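You operate a simulated robot arm through the tools that you are given. There is no shell and no other tool. Be economical: measure what you need, move in short steps, check, and stop when the job is done.

The job below is to be done with a simulated two-armed robot. You get a single attempt, and the scene is never put back.

Task
Strap the boards down tight with the orange strap over the red pad.
Fine: lay the pad on the board next to the ratchet, in line with the strap; drop the strap end into the slot, set the release tab, then pump.

Only the result counts: the job must be done as asked and must still hold three seconds after the hand-in. Knocking over, shifting, dropping, spilling or breaking anything else fails it.

Robot
Two 6-joint arms with two-finger parallel grippers on one trunk, on a base that drives. Base frame: it is fixed to the floor where the robot stands at the start and does not move with it; the origin is under the middle of the robot, x ahead of it, y to its left, z up. Readings come in m, rad, newtons and seconds.
The left shoulder is at the start at [-0.089, 0.177, 0.806], the right one opposite. With the tool pointing down near the work surface each hand reaches from about 0.16 to 0.72 m from the robot's upright axis, wherever it stands, measured 20 degrees to its own side. Places, roughly: blue ratchet handle [0.4, 1.4, 0.8]; door-end brake lever [0.3, 0.1, 0.6]; orange release tab [0.4, 0.5, 0.7]; orange strap [1, 0.6, 0.7]; orange strap end (6x3x10 cm) [0.7, 0.6, 0.8]; yellow wedge [0.2, 0.7, 0.7]. Payload 1.57 kg a hand.
The TCP of each hand is the grasp point between the finger pads, 0.03 m short of the fingertips. In the tool frame z runs along the fingers and y along their closing line. The gripper opens to 0.08 m. The fingers are 0.017 m wide and 0.012 m thick; the gripper's body (0.04 by 0.082 m) begins 0.08 m behind the TCP.
Orientation is told as [roll, pitch, yaw] about the base's x, y, z axes, in that order, counted from this pose: with the fingers straight down and closing along the base's y, the tool's x points along the base's -x, its y along +y and its z along -z.

Tools
- The arms move only by the tool apply_moves. It takes "left_plan", "right_plan" or both (then of equal length, played together; a hand with none holds still); each is a list that holds one entry, the list of rows, each a list of 7 numbers: the closure, from 0 (fully open) to 1 (shut), then the shift along the base's x, y, z in units of 40 mm (1.0 is 40 mm), then the turn, a rotation vector about the base's x, y, z in units of 4 degrees (1.0 is 4 degrees). In form: [[[hand, x, y, z, rx, ry, rz], ...]]. A call has 1 to 12 rows; each row shifts and turns the commanded pose from where the row before left it. A call with a number of a shift or a turn outside -1 to 1 is refused whole. A row lasts 0.2 s, in which the tool goes at most 0.05 m and 0.15 rad; a call with a longer step from one row to the next is refused whole, and so is a gripper value outside its range. Where a pose cannot be reached the arm comes as near as it can. A force on the tool above 40 N (or 10 N above the force at the start of the call, whichever is more), or a blocked arm, ends the call early, and 0.2 s more pass. The fingers move at their own pace (about 0.072 m/s each) and stop on an object; they squeeze with about 39 N. The grip force told is the motor's: it shows also when the fingers shut on nothing. Time passes only in rows, and 0.2 s behind the last, so rows that do not move let the fingers close. The reply holds the time, the measured pose of the TCP, the force on the tool along the base axes, the opening and the grip force, in the units named above and with some noise, with the torque about the TCP (base axes, N m) and any sound that the robot's microphone picked up.
- Cameras (640 x 400 px; columns grow to the right, rows downward): "scene" is now at [0.0065, 0.0419, 1.5096]; the picture's right is [0.65, -0.76, 0.00], its down [-0.67, -0.58, -0.46] and it looks along [0.35, 0.30, -0.89] (base axes); focal length 287 px, centre (320, 200). "left" rides on the left gripper at [0.072, 0.007, -0.122] in its tool frame; the picture's right is [-0.09, 1.00, 0.00], its down [-0.84, -0.08, -0.54] and it looks along [-0.54, -0.05, 0.84] (tool axes); focal length 238 px, centre (320, 200). "right" rides on the right gripper at [0.072, -0.007, -0.122] in its tool frame; the picture's right is [0.09, 1.00, 0.00], its down [-0.84, 0.08, -0.54] and it looks along [-0.54, 0.05, 0.84] (tool axes); focal length 238 px, centre (320, 200). There is no depth. A picture from a camera that has moved, and an enlarged one, comes with that camera's place and axes in the base frame and with its lens.
- grab_frame(camera): a new picture of that camera. No time passes.
- slide_trunk(by): slides the trunk up (or, below 0, down) by that many m; the arms and the scene camera ride with it, the base frame stays. It gives what a move gives, with no picture.
- base_move(legs): drives the robot by 1 to 6 legs, each [ahead, left, turn to the left] in m, m and rad, along the robot's own axes; the way and the turn of a leg run together, so that a leg with both is an arc; at most 1.5 m and 3.142 rad a leg. The arms and the cameras ride along, it lands a little off, and it stops where it bumps. It gives what a move gives.
- pan_tilt(pan, tilt): turns the head with the scene camera to pan (to the left, within 2.496 rad either way) and tilt (down, from -0.506 to 1.204), counted from straight ahead of the robot. It gives what a move gives.
- inspect(camera, box): a new picture of the part [left, top, right, bottom] of that camera's present view, enlarged. No time passes.
- hand_in(): hands the job in; it is judged then, once.

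Go step by step. Nothing tells you exact positions but the pictures and the camera data: compare them with the known pose of the tool, close in by small moves and look again before you grip or let go. The budget is 120 turns and 88 pictures, counting those below and the enlarged ones. Unless the task says otherwise, let go and move clear before handing in, and close with one line.

The tools are called after "Call:" as name(argument=value, ...) on one line, values as JSON. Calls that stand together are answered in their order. apply_moves: Moves the arms, as the interface text tells. Its arguments: {"type":"object","properties":{"left_plan":{"type":"array","items":{"type":"array","items":{"type":"array","items":{"type":"number"}}}},"right_plan":{"type":"array","items":{"type":"array","items":{"type":"array","items":{"type":"number"}}}}},"required":[]} The other tools are called the same way: slide_trunk (by) slides the trunk up or down; base_move (legs) drives the base; pan_tilt (pan, tilt) turns the head that bears the scene camera; grab_frame (camera) takes a picture; inspect (camera, box) takes an enlarged picture of a part of a camera's view; hand_in () hands the job in.

At the start:

```text
time: 0.0
left_position: [0.3897, 0.4262, 1.0096]
left_orientation: [0.001, 0.001, -0.001]
left_force: [0.1, -0.1, -0.8]
left_wrist_torque: [0.01, 0.02, 0.03]
left_finger_gap: 0.0802
left_finger_force: 0.1
right_position: [0.4747, 0.0472, 1.0773]
right_orientation: [-0.002, 0.0, 0.001]
right_force: [-0.5, 0.4, -0.6]
right_wrist_torque: [0.0, 0.0, 0.02]
right_finger_gap: 0.0799
right_finger_force: 0.0
trunk travel left (down, up): [-0.25, 0.078]
robot x, y, heading: [0.0006, 0.0002, -0.003]
head pan, tilt: [0.707, 1.091]
```

scene: 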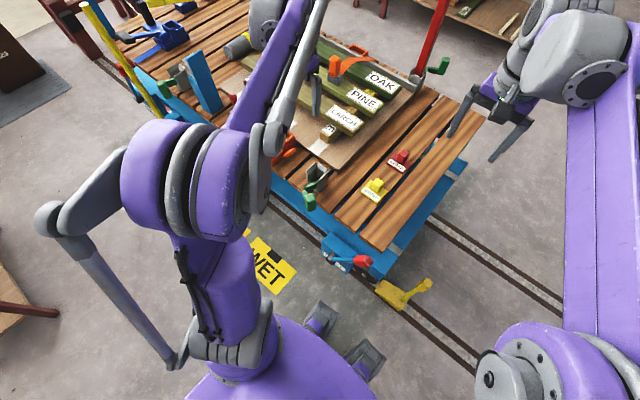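
right: 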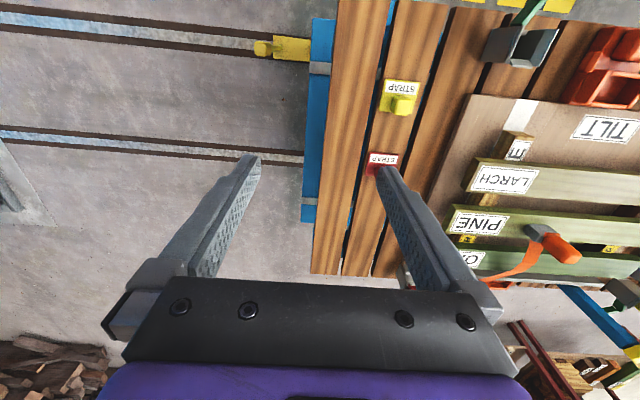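
left: 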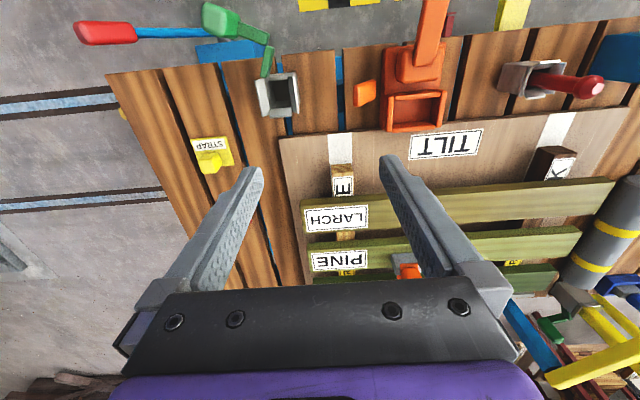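

I see a cart with slats carrying a board stack (LARCH, PINE, OAK), an orange ratchet on the near side, an orange strap end on the stack and red and yellow pads at the right. First I'll look closer for details.

Call:
inspect(camera="left", box=[180, 0, 640, 288])

Call:
inspect(camera="right", box=[320, 0, 640, 300])

Call:
inspect(camera="scene", box=[40, 0, 520, 300])

```text
1.39 times, centred on (410, 144) of left
camera zoom: at [0.3176, 0.4331, 1.1317], right [0.09, 1.0, 0.0], down [0.84, -0.08, 0.54], along [0.54, -0.05, -0.84], focal length 331 px, centre (195, 278)
```

zoom: 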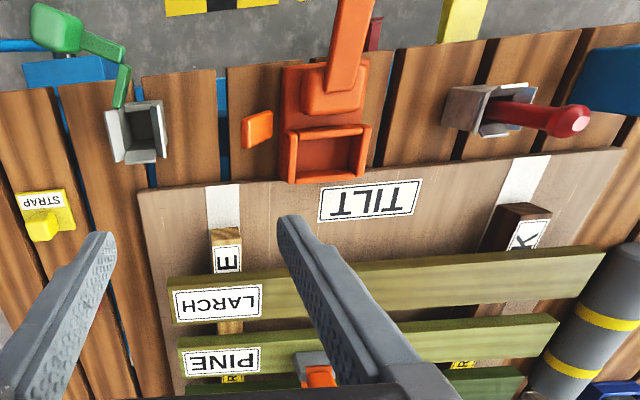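

```text
1.33 times, centred on (480, 150) of right
camera zoom: at [0.4038, 0.0409, 1.1986], right [-0.09, 1.0, 0.0], down [0.84, 0.08, 0.54], along [0.54, 0.05, -0.84], focal length 318 px, centre (107, 267)
```

zoom: 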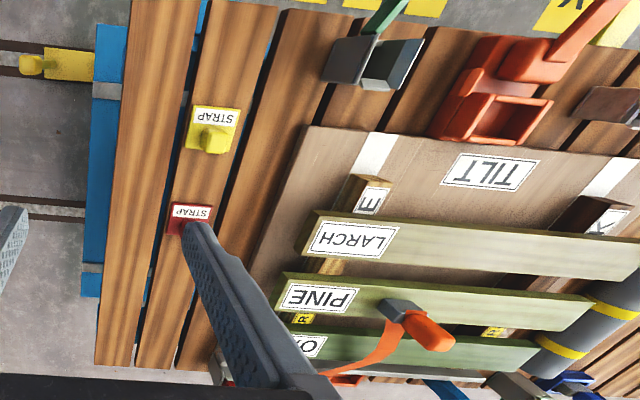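

```text
1.33 times, centred on (280, 150) of scene
camera zoom: at [0.0065, 0.0419, 1.5096], right [0.65, -0.76, 0.0], down [-0.67, -0.58, -0.46], along [0.35, 0.3, -0.89], focal length 382 px, centre (373, 267)
```

zoom: 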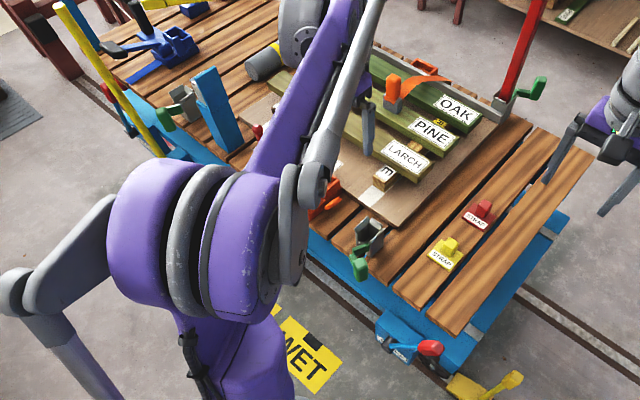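

The pads sit near (0.60, 0.19) red and (0.47, 0.19) yellow, with the orange ratchet near (0.42, 0.58). I'll pull the right arm away and bring the left one above the red pad for a look.

Call:
apply_moves(right_plan=[[[0, -0.6, -1, 0.2, 0, 0, 0], [0, -0.6, -1, 0.2, 0, 0, 0], [0, -0.6, -1, 0.2, 0, 0, 0], [0, -0.6, -1, 0.2, 0, 0, 0], [0, -0.6, -1, 0.2, 0, 0, 0], [0, -0.6, -1, 0, 0, 0, 0], [0, 0, 0, 0, 0, 0, 0]]], left_plan=[[[0, 0.6, -0.9, 0, 0, 0, 0], [0, 0.6, -0.9, 0, 0, 0, 0], [0, 0.6, -0.9, 0, 0, 0, 0], [0, 0.7, -0.9, 0, 0, 0, 0], [0, 0.8, -0.9, 0, 0, 0, 0], [0, 0.9, -0.8, 0, 0, 0, 0], [0, 0, -0.5, 0, 0, 0, 0]]])

Call:
grab_frame(camera="scene")

Call:
grab_frame(camera="left")

```text
time: 1.6
left_position: [0.5579, 0.1935, 1.0102]
left_orientation: [-0.001, 0.0, -0.001]
left_force: [-0.6, 0.8, 0.0]
left_wrist_torque: [-0.01, 0.0, 0.01]
left_finger_gap: 0.0797
left_finger_force: 0.0
right_position: [0.3315, -0.1919, 1.1166]
right_orientation: [0.0, -0.001, 0.0]
right_force: [0.6, 0.6, -0.2]
right_wrist_torque: [0.03, 0.0, -0.01]
right_finger_gap: 0.08
right_finger_force: 0.1
trunk travel left (down, up): [-0.25, 0.078]
robot x, y, heading: [-0.0011, -0.0015, -0.002]
head pan, tilt: [0.707, 1.091]
```

```text
81 pictures are left
camera scene: at [0.006, 0.0419, 1.5096], right [0.65, -0.76, 0.0], down [-0.67, -0.58, -0.46], along [0.35, 0.3, -0.89], focal length 287 px, centre (320, 200)
```

scene: 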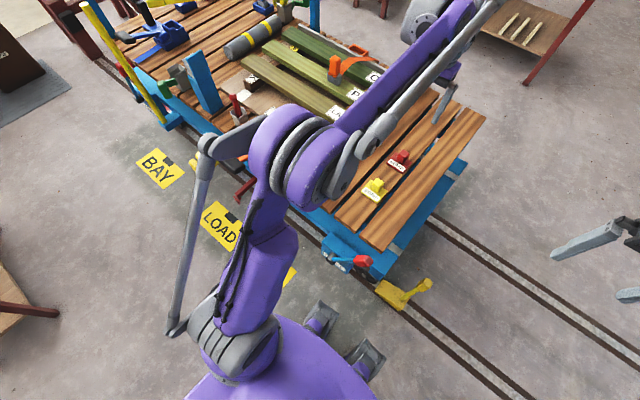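

```text
80 pictures are left
camera left: at [0.4854, 0.2014, 1.1323], right [0.09, 1.0, 0.0], down [0.84, -0.08, 0.54], along [0.54, -0.05, -0.84], focal length 238 px, centre (320, 200)
```

left: 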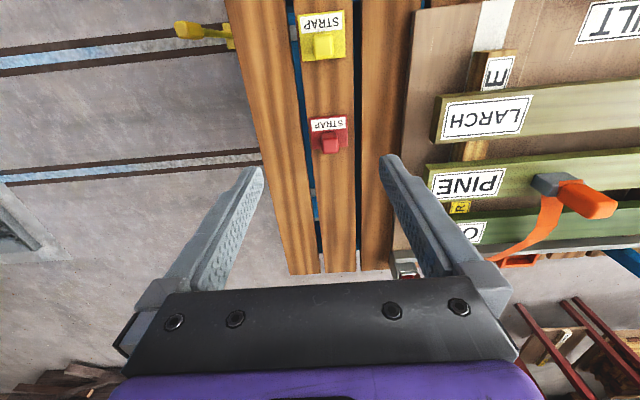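

The red pad is at about (0.61, 0.205), with a knob on its far half. I'll zoom in for its shape, and for the ratchet's state.

Call:
inspect(camera="left", box=[280, 0, 400, 180])

Call:
inspect(camera="scene", box=[180, 0, 480, 200])

Call:
inspect(camera="left", box=[420, 60, 640, 280])

```text
2.22 times, centred on (340, 90) of left
camera zoom: at [0.4854, 0.2014, 1.1323], right [0.09, 1.0, 0.0], down [0.84, -0.08, 0.54], along [0.54, -0.05, -0.84], focal length 530 px, centre (276, 444)
```

zoom: 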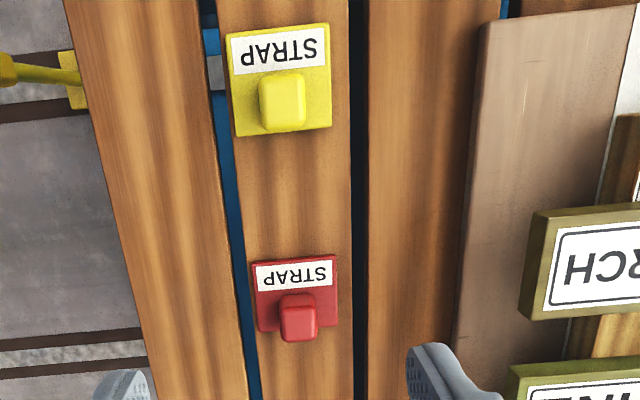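

```text
2.00 times, centred on (330, 100) of scene
camera zoom: at [0.006, 0.0419, 1.5096], right [0.65, -0.76, 0.0], down [-0.67, -0.58, -0.46], along [0.35, 0.3, -0.89], focal length 573 px, centre (300, 400)
```

zoom: 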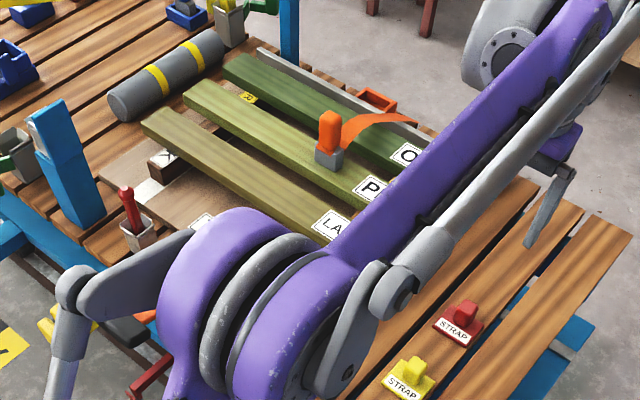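

```text
1.82 times, centred on (530, 170) of left
camera zoom: at [0.4854, 0.2014, 1.1323], right [0.09, 1.0, 0.0], down [0.84, -0.08, 0.54], along [0.54, -0.05, -0.84], focal length 433 px, centre (-62, 254)
```

zoom: 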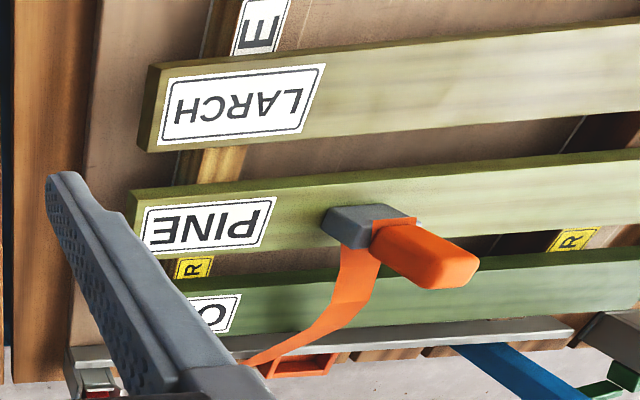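

The pads are plates with a graspable knob; the red knob is near (0.625, 0.206). I'll descend part way above it and look again.

Call:
apply_moves(left_plan=[[[0.2, 0.6, 0.1, -0.9, 0, 0, 0], [0.2, 0.5, 0.1, -0.9, 0, 0, 0], [0.2, 0.5, 0.1, -0.9, 0, 0, 0], [0.2, 0, 0, -0.95, 0, 0, 0], [0.2, 0, 0, -0.95, 0, 0, 0], [0.2, 0, 0, 0, 0, 0, 0]]])

Call:
grab_frame(camera="left")

Call:
grab_frame(camera="scene")

```text
time: 3.0
left_position: [0.6181, 0.2053, 0.8256]
left_orientation: [0.0, 0.002, 0.001]
left_force: [-1.0, 1.1, -0.2]
left_wrist_torque: [-0.01, 0.01, -0.01]
left_finger_gap: 0.0639
left_finger_force: 0.1
right_position: [0.3322, -0.1919, 1.1165]
right_orientation: [0.001, 0.001, 0.001]
right_force: [-0.5, 0.5, -0.1]
right_wrist_torque: [-0.02, -0.01, 0.01]
right_finger_gap: 0.08
right_finger_force: 0.0
trunk travel left (down, up): [-0.25, 0.078]
robot x, y, heading: [-0.0015, -0.0015, 0.004]
head pan, tilt: [0.707, 1.091]
```

```text
76 pictures are left
camera left: at [0.5474, 0.2119, 0.9478], right [0.09, 1.0, 0.0], down [0.84, -0.08, 0.54], along [0.54, -0.05, -0.84], focal length 238 px, centre (320, 200)
```

left: 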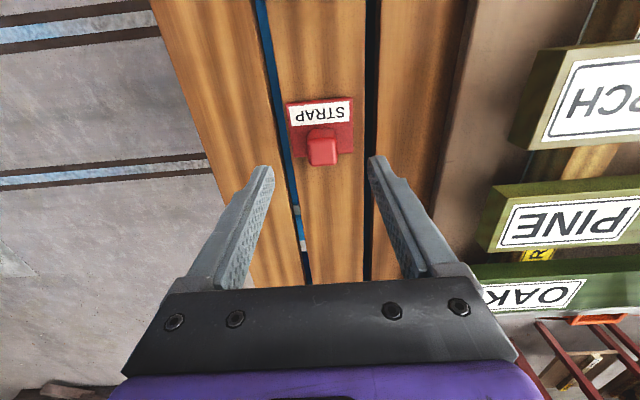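

```text
75 pictures are left
camera scene: at [0.0062, 0.0418, 1.5096], right [0.65, -0.76, 0.0], down [-0.67, -0.58, -0.46], along [0.35, 0.3, -0.89], focal length 287 px, centre (320, 200)
```

scene: 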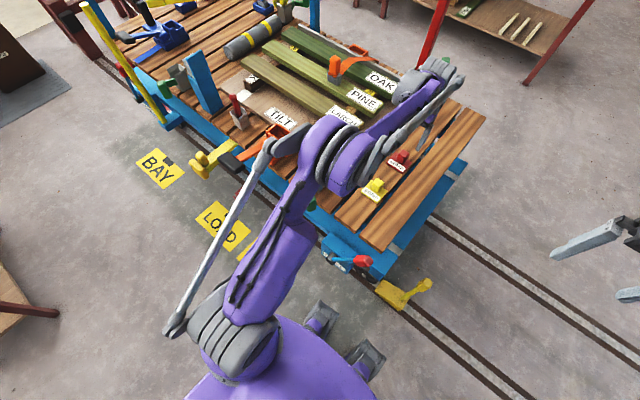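

The knob is centred between the fingers laterally, slightly ahead. I'll go +1 cm in x and descend to z≈0.745.

Call:
apply_moves(left_plan=[[[0.2, 0.3, 0, -0.7, 0, 0, 0], [0.2, 0, 0, -0.7, 0, 0, 0], [0.2, 0, 0, -0.6, 0, 0, 0], [0.2, 0, 0, 0, 0, 0, 0]]])

Call:
grab_frame(camera="left")

```text
time: 4.0
left_position: [0.6336, 0.2033, 0.7429]
left_orientation: [0.0, 0.0, 0.0]
left_force: [1.2, -0.5, 0.1]
left_wrist_torque: [0.0, 0.03, 0.02]
left_finger_gap: 0.0641
left_finger_force: 0.1
right_position: [0.3311, -0.1925, 1.117]
right_orientation: [0.001, -0.001, 0.0]
right_force: [-0.7, 0.5, -0.5]
right_wrist_torque: [-0.01, 0.0, 0.03]
right_finger_gap: 0.08
right_finger_force: 0.0
trunk travel left (down, up): [-0.25, 0.078]
robot x, y, heading: [-0.0021, 0.0039, -0.003]
head pan, tilt: [0.707, 1.091]
```

```text
74 pictures are left
camera left: at [0.5612, 0.2111, 0.866], right [0.09, 1.0, 0.0], down [0.84, -0.08, 0.54], along [0.54, -0.05, -0.84], focal length 238 px, centre (320, 200)
```

left: 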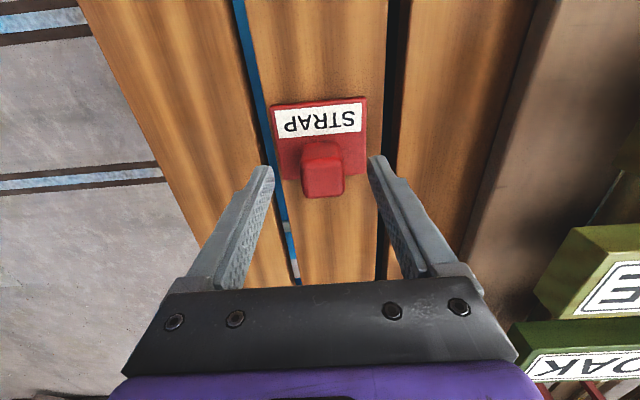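

The knob (x 0.618–0.642, top ≈0.735) lies between the fingers. I'll lower 7 mm and close.

Call:
apply_moves(left_plan=[[[0.2, -0.05, 0.06, -0.17, 0, 0, 0], [0.5, 0, 0, 0, 0, 0, 0], [1, 0, 0, 0, 0, 0, 0], [1, 0, 0, 0, 0, 0, 0], [1, 0, 0, 0, 0, 0, 0]]])

```text
time: 5.2
left_position: [0.6313, 0.2067, 0.7377]
left_orientation: [0.0, 0.0, 0.001]
left_force: [0.7, 0.8, -0.7]
left_wrist_torque: [0.01, -0.01, 0.01]
left_finger_gap: 0.0284
left_finger_force: 38.5
right_position: [0.3323, -0.193, 1.1168]
right_orientation: [-0.001, 0.0, 0.0]
right_force: [0.6, 0.1, 0.4]
right_wrist_torque: [0.03, -0.02, -0.01]
right_finger_gap: 0.0798
right_finger_force: 0.3
trunk travel left (down, up): [-0.25, 0.078]
robot x, y, heading: [0.0012, -0.0001, -0.001]
head pan, tilt: [0.707, 1.091]
```

Gripped at 28 mm. I'll lift high and carry it toward the board in front of the ratchet.

Call:
apply_moves(left_plan=[[[1, 0, 0, 0.5, 0, 0, 0], [1, 0, 0, 0.9, 0, 0, 0], [1, 0, 0, 0.9, 0, 0, 0], [1, 0, 0, 0.9, 0, 0, 0], [1, 0, 0, 0.9, 0, 0, 0], [1, 0, 0, 0.9, 0, 0, 0], [1, -0.5, 0.9, 0, 0, 0, 0], [1, -0.5, 0.9, 0, 0, 0, 0], [1, -0.5, 0.9, 0, 0, 0, 0], [1, -0.5, 0.9, 0, 0, 0, 0], [1, -0.5, 0.9, 0, 0, 0, 0], [1, 0, 0, 0, 0, 0, 0]]])

Call:
grab_frame(camera="left")

Call:
grab_frame(camera="scene")

```text
time: 7.8
left_position: [0.5318, 0.3887, 0.9371]
left_orientation: [0.0, -0.001, 0.0]
left_force: [0.0, 0.0, -0.5]
left_wrist_torque: [0.0, -0.01, -0.02]
left_finger_gap: 0.0
left_finger_force: 21.4
right_position: [0.3335, -0.193, 1.1163]
right_orientation: [0.0, -0.001, 0.0]
right_force: [0.4, -0.7, 0.5]
right_wrist_torque: [0.01, 0.0, -0.02]
right_finger_gap: 0.0801
right_finger_force: 0.0
trunk travel left (down, up): [-0.25, 0.078]
robot x, y, heading: [-0.0041, 0.0013, -0.003]
head pan, tilt: [0.707, 1.091]
```

```text
73 pictures are left
camera left: at [0.46, 0.3953, 1.0595], right [0.09, 1.0, 0.0], down [0.84, -0.08, 0.54], along [0.54, -0.05, -0.84], focal length 238 px, centre (320, 200)
```

left: 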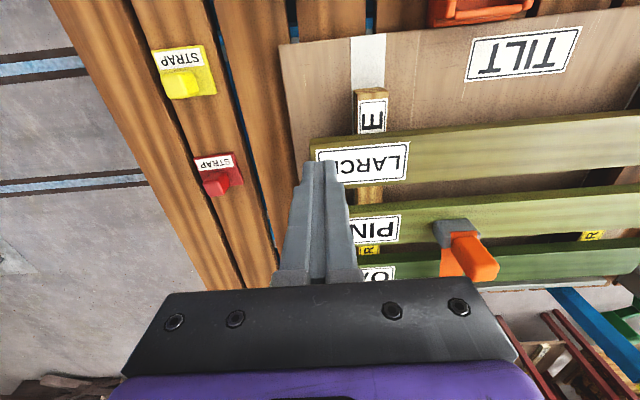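

```text
72 pictures are left
camera scene: at [0.0069, 0.0413, 1.5096], right [0.65, -0.76, 0.0], down [-0.67, -0.58, -0.46], along [0.35, 0.3, -0.89], focal length 287 px, centre (320, 200)
```

scene: 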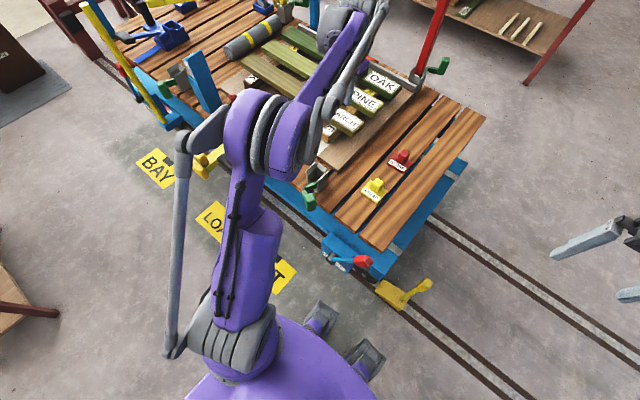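

The pad slipped out of the grip: I had only the knob's top. I'll go back and look where it is.

Call:
apply_moves(left_plan=[[[0.2, 0.5, -0.9, 0, 0, 0, 0], [0.2, 0.5, -0.9, 0, 0, 0, 0], [0.2, 0.5, -0.9, 0, 0, 0, 0], [0.2, 0.5, -0.9, 0, 0, 0, 0], [0.2, 0.3, -0.95, 0, 0, 0, 0], [0.2, 0, 0, -0.9, 0, 0, 0], [0.2, 0, 0, -0.9, 0, 0, 0], [0.2, 0, 0, -0.9, 0, 0, 0], [0.2, 0, 0, -0.9, 0, 0, 0], [0.2, 0, 0, -0.9, 0, 0, 0], [0.2, 0, 0, 0, 0, 0, 0]]])

Call:
grab_frame(camera="left")

```text
time: 10.2
left_position: [0.6238, 0.2066, 0.7598]
left_orientation: [0.0, 0.0, 0.0]
left_force: [-0.4, -0.4, 0.1]
left_wrist_torque: [0.0, -0.03, 0.0]
left_finger_gap: 0.0638
left_finger_force: 0.1
right_position: [0.3322, -0.1923, 1.1169]
right_orientation: [0.001, -0.001, 0.002]
right_force: [-0.5, 0.1, 0.3]
right_wrist_torque: [0.02, -0.01, -0.02]
right_finger_gap: 0.0803
right_finger_force: 0.1
trunk travel left (down, up): [-0.25, 0.078]
robot x, y, heading: [0.0009, 0.0022, 0.006]
head pan, tilt: [0.707, 1.091]
```

```text
71 pictures are left
camera left: at [0.553, 0.2136, 0.8819], right [0.09, 1.0, 0.0], down [0.84, -0.08, 0.54], along [0.54, -0.05, -0.84], focal length 238 px, centre (320, 200)
```

left: 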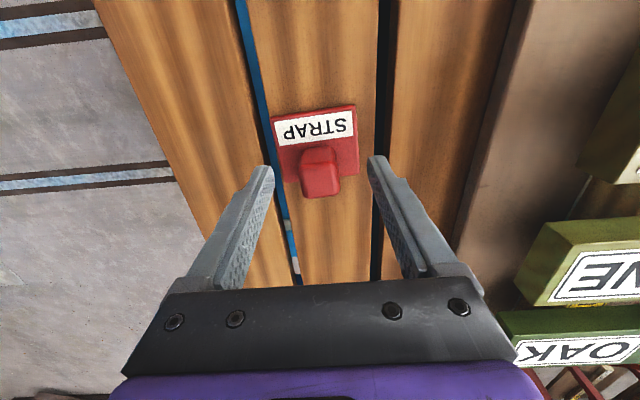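

The pad still sits on the slat with its knob at about (0.634, 0.207). I'll lower further this time, in small steps.

Call:
apply_moves(left_plan=[[[0.2, 0.23, 0.02, -0.4, 0, 0, 0], [0.2, 0, 0, -0.3, 0, 0, 0], [0.2, 0, 0, -0.1, 0, 0, 0], [0.2, 0, 0, 0, 0, 0, 0]]])

Call:
grab_frame(camera="left")

```text
time: 11.2
left_position: [0.6318, 0.2073, 0.7266]
left_orientation: [0.0, -0.001, -0.003]
left_force: [1.2, 0.3, 0.0]
left_wrist_torque: [0.01, 0.0, -0.02]
left_finger_gap: 0.0639
left_finger_force: 0.1
right_position: [0.3323, -0.1922, 1.1167]
right_orientation: [0.001, 0.001, -0.001]
right_force: [0.5, -0.2, 0.9]
right_wrist_torque: [0.0, 0.0, -0.01]
right_finger_gap: 0.0799
right_finger_force: 0.0
trunk travel left (down, up): [-0.25, 0.078]
robot x, y, heading: [-0.0004, 0.0003, 0.0]
head pan, tilt: [0.707, 1.091]
```

```text
70 pictures are left
camera left: at [0.56, 0.215, 0.849], right [0.09, 1.0, 0.0], down [0.84, -0.08, 0.54], along [0.54, -0.05, -0.84], focal length 238 px, centre (320, 200)
```

left: 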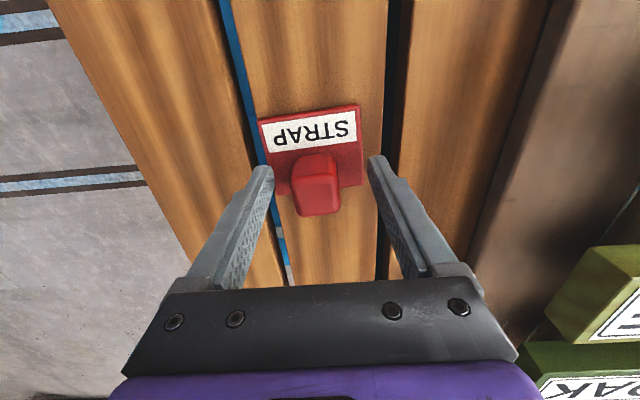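

Knob top is about 0.728 and plate top about 0.692. I'll go a few mm lower, centre, close, then lift slowly and check the gap.

Call:
apply_moves(left_plan=[[[0.2, 0.08, 0, -0.08, 0, 0, 0], [0.6, 0, 0, 0, 0, 0, 0], [1, 0, 0, 0, 0, 0, 0], [1, 0, 0, 0, 0, 0, 0], [1, 0, 0, 0, 0, 0, 0], [1, 0, 0, 0, 0, 0, 0], [1, 0, 0, 0.1, 0, 0, 0], [1, 0, 0, 0.1, 0, 0, 0], [1, 0, 0, 0.2, 0, 0, 0], [1, 0, 0, 0.3, 0, 0, 0], [1, 0, 0, 0.3, 0, 0, 0]]])

Call:
grab_frame(camera="left")

```text
time: 13.6
left_position: [0.6362, 0.2094, 0.7638]
left_orientation: [0.001, 0.0, 0.001]
left_force: [0.6, 0.7, -0.6]
left_wrist_torque: [-0.01, -0.01, -0.02]
left_finger_gap: 0.029
left_finger_force: 39.1
right_position: [0.3316, -0.1932, 1.1169]
right_orientation: [-0.001, 0.001, 0.0]
right_force: [0.0, -0.9, -0.7]
right_wrist_torque: [-0.01, 0.03, -0.01]
right_finger_gap: 0.0802
right_finger_force: 0.1
trunk travel left (down, up): [-0.25, 0.078]
robot x, y, heading: [0.0, -0.002, -0.002]
head pan, tilt: [0.707, 1.091]
```

```text
69 pictures are left
camera left: at [0.5646, 0.2162, 0.886], right [0.09, 1.0, 0.0], down [0.84, -0.08, 0.54], along [0.54, -0.05, -0.84], focal length 238 px, centre (320, 200)
```

left: 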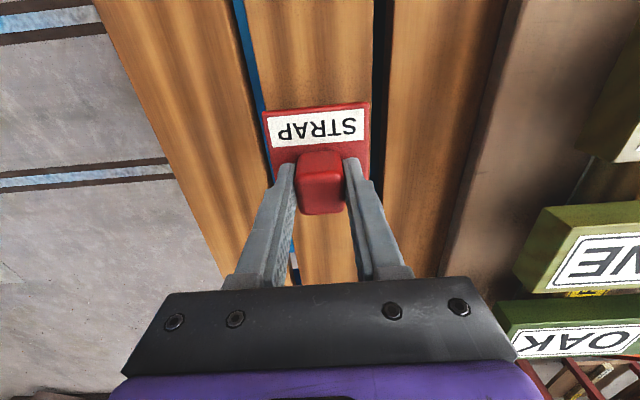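

The pad is held now (gap 29 mm). I'll lift and carry it smoothly, high over the boards.

Call:
apply_moves(left_plan=[[[1, 0, 0, 0.4, 0, 0, 0], [1, 0, 0, 0.6, 0, 0, 0], [1, 0, 0, 0.7, 0, 0, 0], [1, 0, 0, 0.7, 0, 0, 0], [1, 0, 0, 0.7, 0, 0, 0], [1, 0, 0, 0.4, 0, 0, 0], [1, -0.2, 0.3, 0.1, 0, 0, 0], [1, -0.4, 0.6, 0, 0, 0, 0], [1, -0.5, 0.7, 0, 0, 0, 0], [1, -0.5, 0.7, 0, 0, 0, 0], [1, -0.4, 0.5, 0, 0, 0, 0], [1, -0.2, 0.3, 0, 0, 0, 0]]])

Call:
grab_frame(camera="left")

```text
time: 16.2
left_position: [0.5519, 0.3313, 0.9074]
left_orientation: [0.0, 0.001, 0.001]
left_force: [0.3, 0.0, -0.7]
left_wrist_torque: [-0.01, -0.01, 0.04]
left_finger_gap: 0.029
left_finger_force: 39.1
right_position: [0.3326, -0.192, 1.1169]
right_orientation: [0.0, 0.0, -0.001]
right_force: [-0.6, 0.2, 1.0]
right_wrist_torque: [-0.03, 0.0, -0.01]
right_finger_gap: 0.0801
right_finger_force: 0.1
trunk travel left (down, up): [-0.25, 0.078]
robot x, y, heading: [0.0009, -0.0022, -0.004]
head pan, tilt: [0.707, 1.091]
```

```text
68 pictures are left
camera left: at [0.4789, 0.3383, 1.0284], right [0.09, 1.0, 0.0], down [0.84, -0.08, 0.54], along [0.54, -0.05, -0.84], focal length 238 px, centre (320, 200)
```

left: 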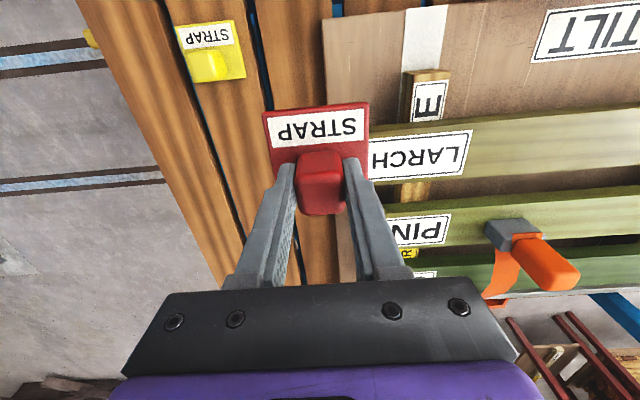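

Still held. LARCH's top is at about z 0.784, x 0.587. I'll hover so the camera sees the ratchet and strap anchor to fix the strap line.

Call:
apply_moves(left_plan=[[[1, -0.3, 0.5, 0.2, 0, 0, 0], [1, -0.5, 0.7, 0.2, 0, 0, 0], [1, -0.5, 0.7, 0.2, 0, 0, 0], [1, -0.5, 0.7, 0.2, 0, 0, 0], [1, -0.5, 0.7, 0.2, 0, 0, 0], [1, -0.3, 0.4, 0, 0, 0, 0], [1, 0, 0.2, 0, 0, 0, 0]]])

Call:
grab_frame(camera="left")

Call:
grab_frame(camera="scene")

```text
time: 17.8
left_position: [0.4429, 0.4866, 0.9461]
left_orientation: [0.001, 0.001, 0.0]
left_force: [0.8, -0.2, -0.2]
left_wrist_torque: [0.01, 0.0, 0.0]
left_finger_gap: 0.0289
left_finger_force: 38.9
right_position: [0.3325, -0.192, 1.1165]
right_orientation: [0.0, 0.0, 0.001]
right_force: [-1.1, -0.4, -0.4]
right_wrist_torque: [-0.01, -0.03, -0.02]
right_finger_gap: 0.08
right_finger_force: 0.1
trunk travel left (down, up): [-0.25, 0.078]
robot x, y, heading: [0.0003, -0.001, 0.001]
head pan, tilt: [0.707, 1.091]
```

```text
67 pictures are left
camera left: at [0.3717, 0.4933, 1.0683], right [0.09, 1.0, 0.0], down [0.84, -0.08, 0.54], along [0.54, -0.05, -0.84], focal length 238 px, centre (320, 200)
```

left: 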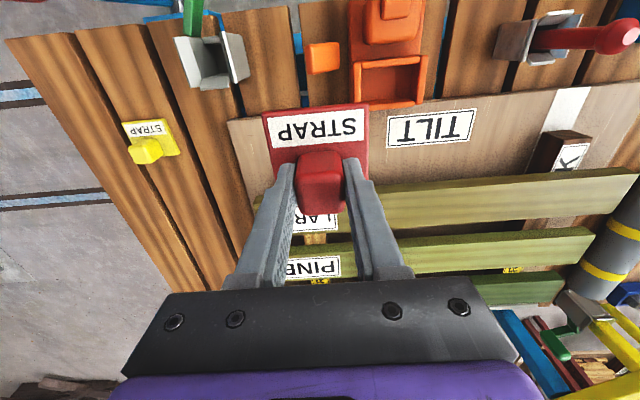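

```text
66 pictures are left
camera scene: at [0.0067, 0.0421, 1.5096], right [0.65, -0.76, 0.0], down [-0.67, -0.58, -0.46], along [0.35, 0.3, -0.89], focal length 287 px, centre (320, 200)
```

scene: 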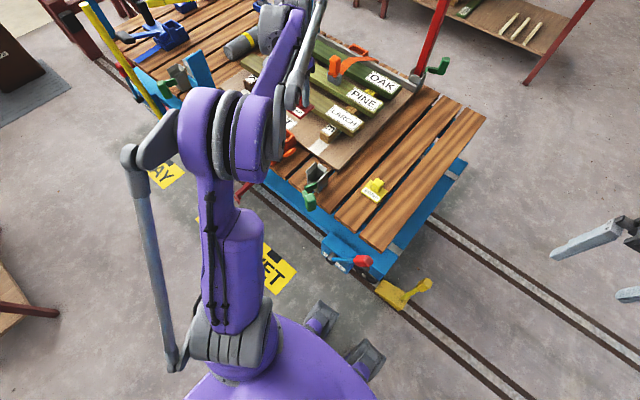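

The slot centre comes out near (0.41, 0.567), the LARCH board spans x 0.555–0.611, and the strap end is near (0.70, 0.563). I'll hover the pad over LARCH on that line.

Call:
apply_moves(left_plan=[[[1, 0.4, 0.2, 0, 0, 0, 0], [1, 0.7, 0.4, 0, 0, 0, 0], [1, 0.7, 0.4, 0, 0, 0, 0], [1, 0.7, 0.4, 0, 0, 0, 0], [1, 0.7, 0.4, 0, 0, 0, 0], [1, 0.5, 0.2, 0, 0, 0, 0], [1, 0.25, 0.1, 0, 0, 0, 0], [1, 0, 0, 0, 0, 0, 0]]])

Call:
grab_frame(camera="left")

Call:
grab_frame(camera="scene")

```text
time: 19.6
left_position: [0.5564, 0.5478, 0.9455]
left_orientation: [-0.001, -0.001, 0.001]
left_force: [0.7, 0.3, 0.3]
left_wrist_torque: [0.0, 0.03, -0.03]
left_finger_gap: 0.0292
left_finger_force: 38.9
left hand out of reach, approached as far as the arm can: row 5, 6, 7
right_position: [0.3321, -0.1922, 1.1176]
right_orientation: [0.0, 0.0, 0.0]
right_force: [-0.8, -0.1, 0.0]
right_wrist_torque: [-0.02, -0.02, 0.0]
right_finger_gap: 0.0798
right_finger_force: 0.1
trunk travel left (down, up): [-0.25, 0.078]
robot x, y, heading: [-0.0024, -0.0013, 0.005]
head pan, tilt: [0.707, 1.091]
```

```text
65 pictures are left
camera left: at [0.4844, 0.556, 1.0677], right [0.09, 1.0, 0.0], down [0.84, -0.08, 0.54], along [0.54, -0.05, -0.84], focal length 238 px, centre (320, 200)
```

left: 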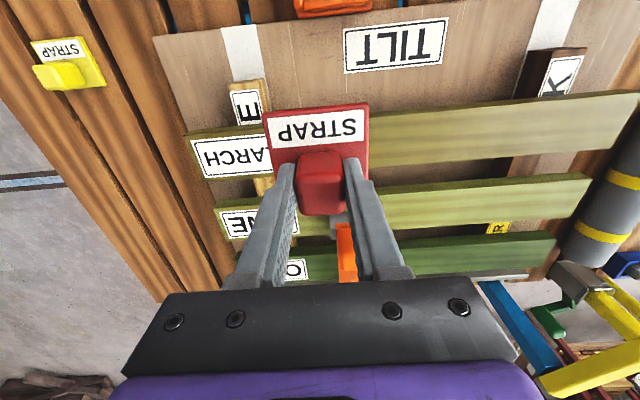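

```text
64 pictures are left
camera scene: at [0.0063, 0.0417, 1.5096], right [0.65, -0.76, 0.0], down [-0.67, -0.58, -0.46], along [0.35, 0.3, -0.89], focal length 287 px, centre (320, 200)
```

scene: 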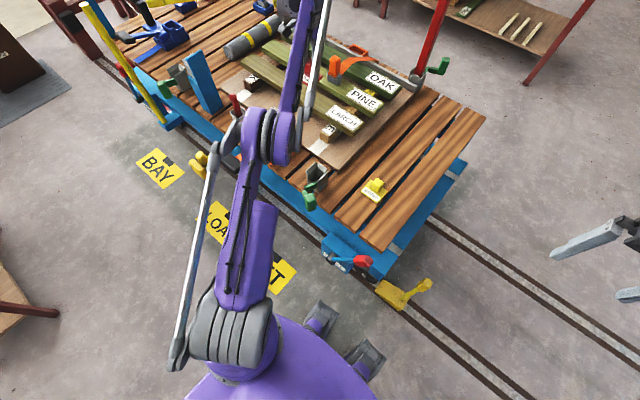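

The reach ends short here, so I'll retract the arm high and drive the base left about 0.33 m and a little ahead.

Call:
apply_moves(left_plan=[[[1, -0.4, -0.5, 0.2, 0, 0, 0], [1, -0.6, -0.8, 0.3, 0, 0, 0], [1, -0.6, -0.8, 0.3, 0, 0, 0], [1, -0.6, -0.8, 0.3, 0, 0, 0], [1, -0.5, -0.9, 0.3, 0, 0, 0], [1, -0.5, -0.9, 0.3, 0, 0, 0], [1, -0.3, -0.9, 0.2, 0, 0, 0], [1, 0, -0.9, 0, 0, 0, 0], [1, 0, -0.5, 0, 0, 0, 0], [1, 0, 0, 0, 0, 0, 0]]])

Call:
grab_frame(camera="scene")

```text
time: 21.8
left_position: [0.4161, 0.2692, 1.0202]
left_orientation: [0.0, 0.001, 0.0]
left_force: [0.1, -0.3, -0.8]
left_wrist_torque: [-0.01, 0.03, 0.01]
left_finger_gap: 0.0289
left_finger_force: 39.0
right_position: [0.3322, -0.1923, 1.1164]
right_orientation: [-0.001, 0.001, 0.0]
right_force: [0.5, -0.3, 0.2]
right_wrist_torque: [0.02, 0.04, 0.0]
right_finger_gap: 0.08
right_finger_force: 0.0
trunk travel left (down, up): [-0.25, 0.078]
robot x, y, heading: [0.0026, 0.0016, 0.001]
head pan, tilt: [0.707, 1.091]
```

```text
63 pictures are left
camera scene: at [0.0066, 0.0421, 1.5096], right [0.65, -0.76, 0.0], down [-0.67, -0.58, -0.46], along [0.35, 0.3, -0.89], focal length 287 px, centre (320, 200)
```

scene: 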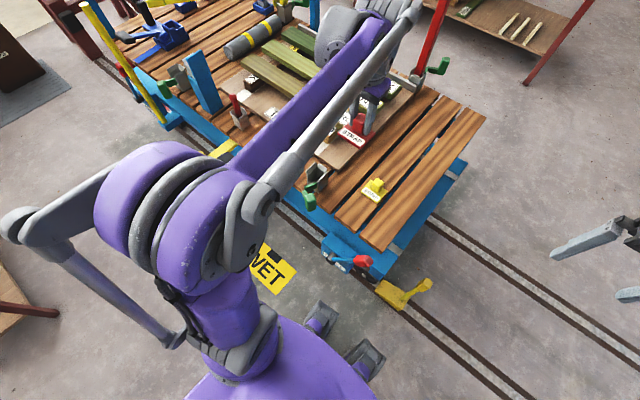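

Before driving I want to see whether the yellow floor signs are flat markings, and what sticks out from the cart on this side.

Call:
inspect(camera="scene", box=[220, 150, 440, 320])

Call:
pan_tilt(pan=1.3, tilt=0.95)

Call:
grab_frame(camera="scene")

```text
2.35 times, centred on (330, 235) of scene
camera zoom: at [0.0066, 0.0421, 1.5096], right [0.65, -0.76, 0.0], down [-0.67, -0.58, -0.46], along [0.35, 0.3, -0.89], focal length 675 px, centre (296, 118)
```

zoom: 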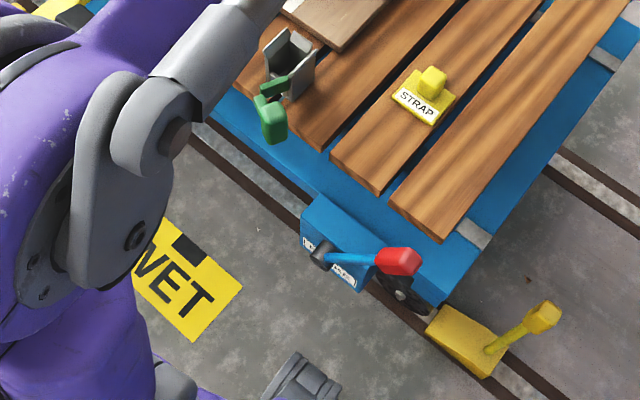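

```text
time: 22.8
left_position: [0.4151, 0.269, 1.0199]
left_orientation: [-0.001, -0.001, 0.0]
left_force: [0.1, 0.3, -0.7]
left_wrist_torque: [-0.01, 0.01, -0.01]
left_finger_gap: 0.0291
left_finger_force: 39.2
right_position: [0.3321, -0.1911, 1.1174]
right_orientation: [0.001, -0.002, 0.0]
right_force: [0.3, -1.0, 0.8]
right_wrist_torque: [-0.02, -0.02, -0.01]
right_finger_gap: 0.08
right_finger_force: 0.1
trunk travel left (down, up): [-0.25, 0.078]
robot x, y, heading: [0.0032, 0.0034, -0.0]
head pan, tilt: [1.3, 0.949]
```

```text
61 pictures are left
camera scene: at [-0.0224, 0.0706, 1.5193], right [0.96, -0.27, 0.0], down [-0.22, -0.78, -0.58], along [0.16, 0.56, -0.81], focal length 287 px, centre (320, 200)
```

scene: 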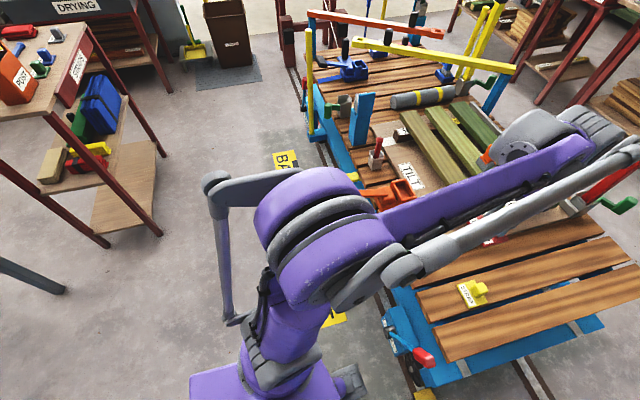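

The signs are flat floor paint and the corridor is clear. I'll drive left 0.33 m.

Call:
base_move(legs=[[0, 0.33, 0]])

Call:
pan_tilt(pan=0.3, tilt=0.95)

Call:
grab_frame(camera="scene")

Call:
grab_frame(camera="left")

```text
time: 26.3
left_position: [0.4194, 0.5974, 1.0199]
left_orientation: [0.0, 0.0, -0.009]
left_force: [-0.9, 1.0, -0.3]
left_wrist_torque: [-0.01, 0.02, 0.0]
left_finger_gap: 0.0291
left_finger_force: 38.8
right_position: [0.3315, 0.1358, 1.116]
right_orientation: [0.0, -0.001, -0.007]
right_force: [0.3, -0.1, 0.2]
right_wrist_torque: [-0.01, 0.06, -0.02]
right_finger_gap: 0.0802
right_finger_force: 0.0
trunk travel left (down, up): [-0.25, 0.078]
robot x, y, heading: [0.0007, 0.33, -0.009]
head pan, tilt: [1.3, 0.949]
```

```text
time: 27.6
left_position: [0.4199, 0.5968, 1.019]
left_orientation: [0.0, 0.0, -0.009]
left_force: [0.3, -0.2, -0.9]
left_wrist_torque: [0.03, 0.03, 0.03]
left_finger_gap: 0.0295
left_finger_force: 39.3
right_position: [0.3322, 0.1374, 1.1165]
right_orientation: [0.001, 0.0, -0.009]
right_force: [-0.1, -0.1, 0.0]
right_wrist_torque: [-0.05, 0.02, 0.03]
right_finger_gap: 0.0801
right_finger_force: 0.1
trunk travel left (down, up): [-0.25, 0.078]
robot x, y, heading: [0.0023, 0.3308, -0.008]
head pan, tilt: [0.3, 0.949]
```

```text
60 pictures are left
camera scene: at [0.0293, 0.3529, 1.5193], right [0.29, -0.96, 0.0], down [-0.78, -0.23, -0.58], along [0.56, 0.17, -0.81], focal length 287 px, centre (320, 200)
```

scene: 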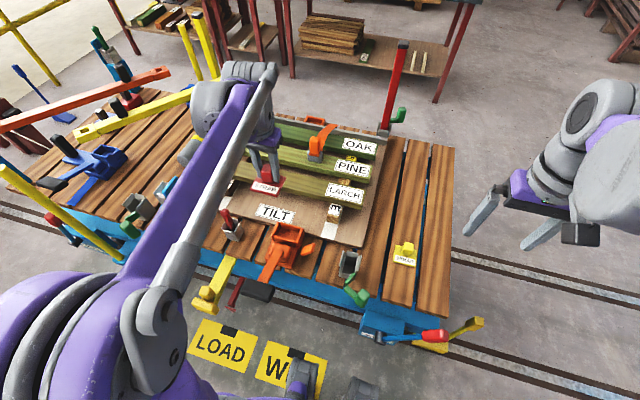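

```text
59 pictures are left
camera left: at [0.348, 0.6046, 1.1423], right [0.1, 0.99, 0.0], down [0.84, -0.09, 0.54], along [0.54, -0.05, -0.84], focal length 238 px, centre (320, 200)
```

left: 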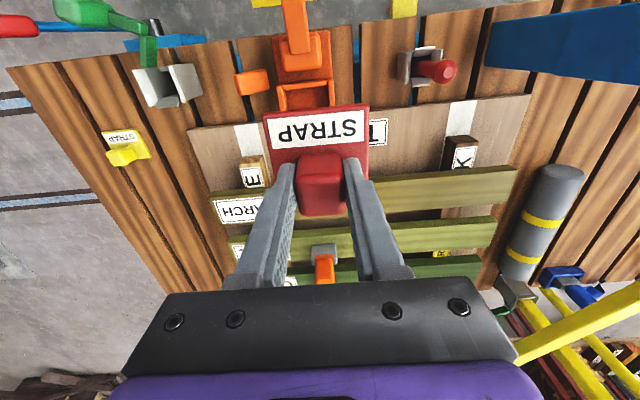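

Good view now: the slot is at about (0.406, 0.582) and the strap end at about (0.69, 0.578), so the strap line is y≈0.58. A closer look at the ratchet, tab and strap.

Call:
inspect(camera="scene", box=[190, 100, 430, 320])

Call:
inspect(camera="scene", box=[200, 210, 340, 310])

Call:
inspect(camera="scene", box=[330, 260, 490, 360])

```text
1.82 times, centred on (310, 210) of scene
camera zoom: at [0.0293, 0.3529, 1.5193], right [0.29, -0.96, 0.0], down [-0.78, -0.23, -0.58], along [0.56, 0.17, -0.81], focal length 521 px, centre (338, 182)
```

zoom: 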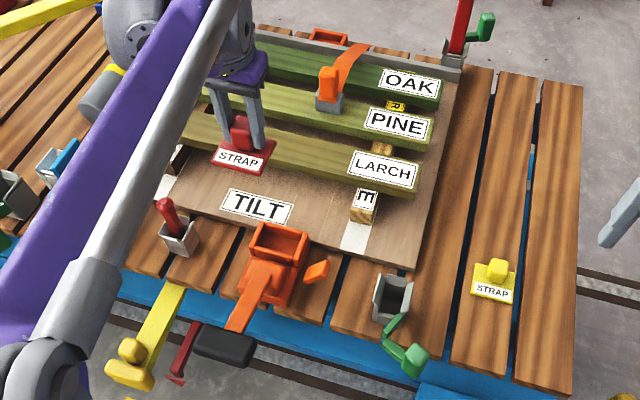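

```text
4.00 times, centred on (270, 260) of scene
camera zoom: at [0.0293, 0.3529, 1.5193], right [0.29, -0.96, 0.0], down [-0.78, -0.23, -0.58], along [0.56, 0.17, -0.81], focal length 1147 px, centre (520, -40)
```

zoom: 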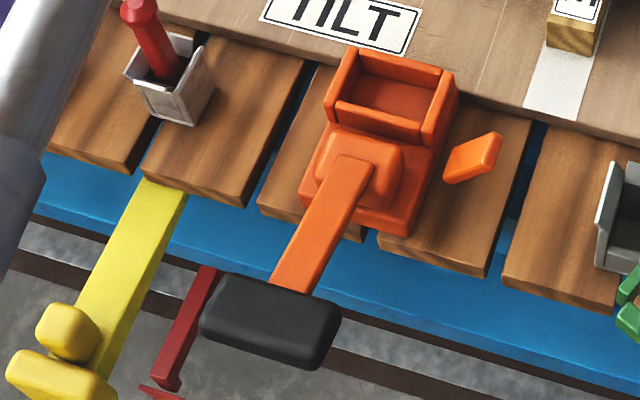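

```text
4.00 times, centred on (410, 310) of scene
camera zoom: at [0.0293, 0.3529, 1.5193], right [0.29, -0.96, 0.0], down [-0.78, -0.23, -0.58], along [0.56, 0.17, -0.81], focal length 1147 px, centre (-40, -240)
```

zoom: 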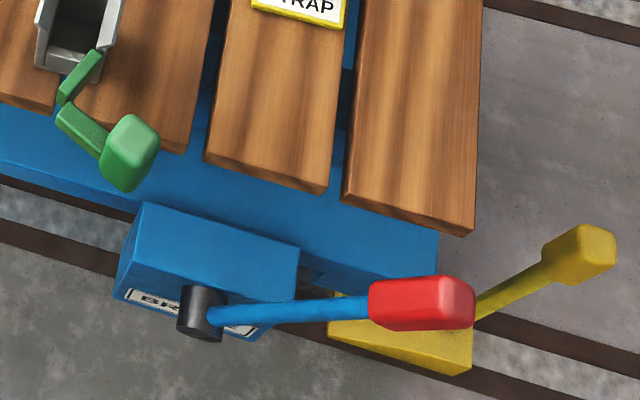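

The pad is held squarely. I'll carry it above LARCH at (0.601, 0.578).

Call:
apply_moves(left_plan=[[[1, 0.5, 0, -0.2, 0, 0, 0], [1, 0.8, -0.1, -0.4, 0, 0, 0], [1, 0.8, -0.1, -0.5, 0, 0, 0], [1, 0.8, -0.1, -0.6, 0, 0, 0], [1, 0.8, -0.1, -0.6, 0, 0, 0], [1, 0.6, -0.05, -0.6, 0, 0, 0], [1, 0.23, 0, -0.5, 0, 0, 0], [1, 0, 0, 0, 0, 0, 0]]])

Call:
grab_frame(camera="left")

Call:
inspect(camera="scene", box=[190, 100, 430, 320])

```text
time: 29.4
left_position: [0.6019, 0.577, 0.8842]
left_orientation: [0.0, -0.001, -0.006]
left_force: [0.3, -0.5, -0.3]
left_wrist_torque: [0.03, 0.01, 0.03]
left_finger_gap: 0.0289
left_finger_force: 38.8
right_position: [0.3324, 0.1353, 1.1162]
right_orientation: [0.0, -0.001, -0.007]
right_force: [0.6, 0.1, 0.2]
right_wrist_torque: [-0.04, 0.0, 0.03]
right_finger_gap: 0.08
right_finger_force: 0.0
trunk travel left (down, up): [-0.25, 0.078]
robot x, y, heading: [0.0022, 0.3314, -0.009]
head pan, tilt: [0.3, 0.949]
```

```text
55 pictures are left
camera left: at [0.5298, 0.5849, 1.0052], right [0.1, 0.99, 0.0], down [0.84, -0.09, 0.54], along [0.54, -0.06, -0.84], focal length 238 px, centre (320, 200)
```

left: 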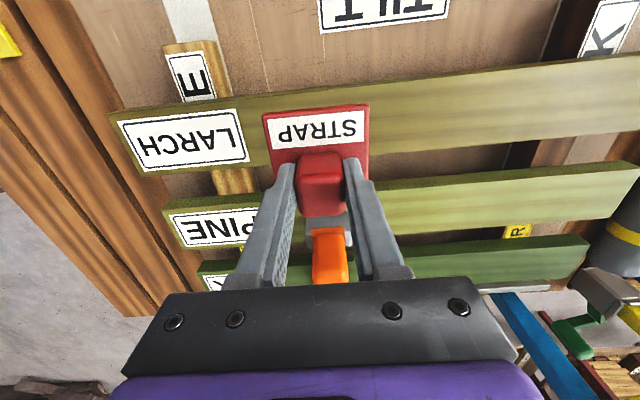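

```text
1.82 times, centred on (310, 210) of scene
camera zoom: at [0.0291, 0.3528, 1.5193], right [0.29, -0.96, 0.0], down [-0.78, -0.23, -0.58], along [0.56, 0.17, -0.81], focal length 521 px, centre (338, 182)
```

zoom: 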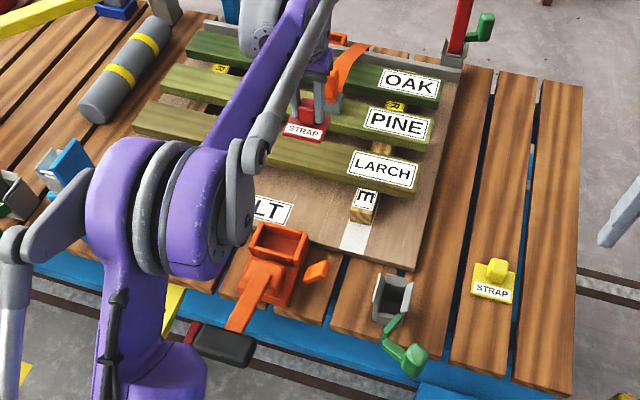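

The board and pad line up. I'll descend slowly to contact, expected near z≈0.825.

Call:
apply_moves(left_plan=[[[1, 0, 0.05, -0.5, 0, 0, 0], [1, 0, 0, -0.4, 0, 0, 0], [1, 0, 0, -0.25, 0, 0, 0], [1, 0, 0, -0.15, 0, 0, 0], [1, 0, 0, 0, 0, 0, 0]]])

Call:
grab_frame(camera="left")

```text
time: 30.6
left_position: [0.6022, 0.5803, 0.8319]
left_orientation: [-0.001, -0.001, -0.009]
left_force: [-0.9, 0.7, 0.0]
left_wrist_torque: [0.0, -0.02, 0.03]
left_finger_gap: 0.0291
left_finger_force: 39.0
right_position: [0.331, 0.1342, 1.1158]
right_orientation: [-0.001, 0.0, -0.011]
right_force: [-0.6, -0.1, -0.1]
right_wrist_torque: [-0.04, -0.01, 0.01]
right_finger_gap: 0.08
right_finger_force: 0.1
trunk travel left (down, up): [-0.25, 0.078]
robot x, y, heading: [0.0025, 0.3304, -0.009]
head pan, tilt: [0.3, 0.949]
```

```text
53 pictures are left
camera left: at [0.5297, 0.5882, 0.9539], right [0.1, 0.99, 0.0], down [0.84, -0.09, 0.54], along [0.54, -0.06, -0.84], focal length 238 px, centre (320, 200)
```

left: 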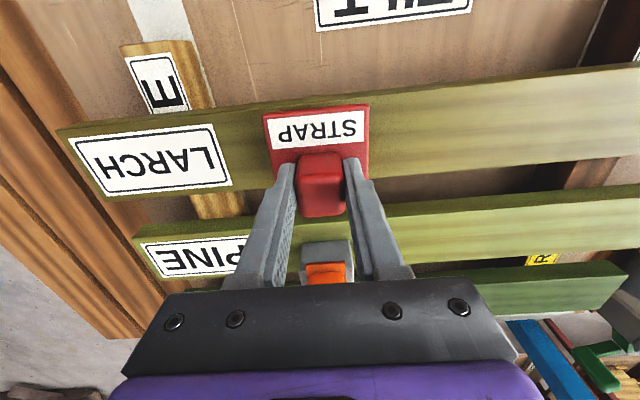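

Pad and board edges line up well. I'll continue down in small steps.

Call:
apply_moves(left_plan=[[[1, -0.04, 0, -0.1, 0, 0, 0], [1, 0, 0, -0.08, 0, 0, 0], [1, 0, 0, 0, 0, 0, 0]]])

```text
time: 31.4
left_position: [0.598, 0.5799, 0.825]
left_orientation: [-0.001, -0.001, -0.008]
left_force: [-0.7, -0.1, -0.9]
left_wrist_torque: [-0.02, 0.02, -0.03]
left_finger_gap: 0.0295
left_finger_force: 39.0
right_position: [0.3326, 0.1366, 1.1163]
right_orientation: [-0.001, -0.001, -0.009]
right_force: [0.2, 0.1, 0.9]
right_wrist_torque: [-0.01, -0.02, 0.01]
right_finger_gap: 0.0799
right_finger_force: 0.0
trunk travel left (down, up): [-0.25, 0.078]
robot x, y, heading: [0.0038, 0.3302, -0.011]
head pan, tilt: [0.3, 0.949]
```

Call:
apply_moves(left_plan=[[[1, 0, 0, -0.08, 0, 0, 0], [1, 0, 0, -0.08, 0, 0, 0], [1, 0, 0, 0, 0, 0, 0]]])

Call:
grab_frame(camera="left")

```text
time: 32.1
left_position: [0.6008, 0.5793, 0.819]
left_orientation: [0.0, 0.001, -0.01]
left_force: [0.4, -0.5, -0.6]
left_wrist_torque: [0.0, -0.05, -0.02]
left_finger_gap: 0.0291
left_finger_force: 38.1
right_position: [0.3332, 0.1351, 1.117]
right_orientation: [0.0, 0.001, -0.009]
right_force: [0.5, -0.1, 0.1]
right_wrist_torque: [0.02, 0.01, -0.02]
right_finger_gap: 0.08
right_finger_force: 0.0
trunk travel left (down, up): [-0.25, 0.078]
robot x, y, heading: [0.0025, 0.3309, -0.01]
head pan, tilt: [0.3, 0.949]
```

```text
52 pictures are left
camera left: at [0.5277, 0.5882, 0.9408], right [0.1, 0.99, 0.0], down [0.84, -0.09, 0.54], along [0.54, -0.06, -0.84], focal length 238 px, centre (320, 200)
```

left: 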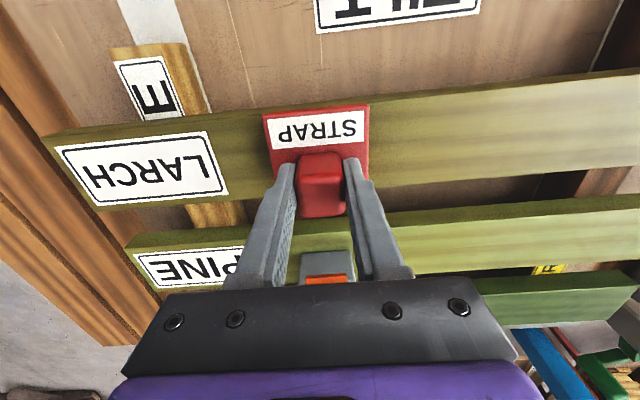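

Not touching yet; the pad creeps toward the near edge as I descend, so I'll shift it +4 mm and go on down.

Call:
apply_moves(left_plan=[[[1, 0.12, 0, -0.06, 0, 0, 0], [1, 0, 0, -0.08, 0, 0, 0], [1, 0, 0, 0, 0, 0, 0]]])

```text
time: 33.0
left_position: [0.6043, 0.581, 0.811]
left_orientation: [0.001, 0.001, -0.008]
left_force: [-0.6, -0.8, 0.0]
left_wrist_torque: [0.0, 0.0, 0.01]
left_finger_gap: 0.0292
left_finger_force: 39.0
right_position: [0.3333, 0.1353, 1.1167]
right_orientation: [0.0, 0.0, -0.008]
right_force: [0.4, 0.5, 0.3]
right_wrist_torque: [0.0, 0.0, 0.0]
right_finger_gap: 0.0801
right_finger_force: 0.0
trunk travel left (down, up): [-0.25, 0.078]
robot x, y, heading: [0.0011, 0.3313, -0.01]
head pan, tilt: [0.3, 0.949]
```

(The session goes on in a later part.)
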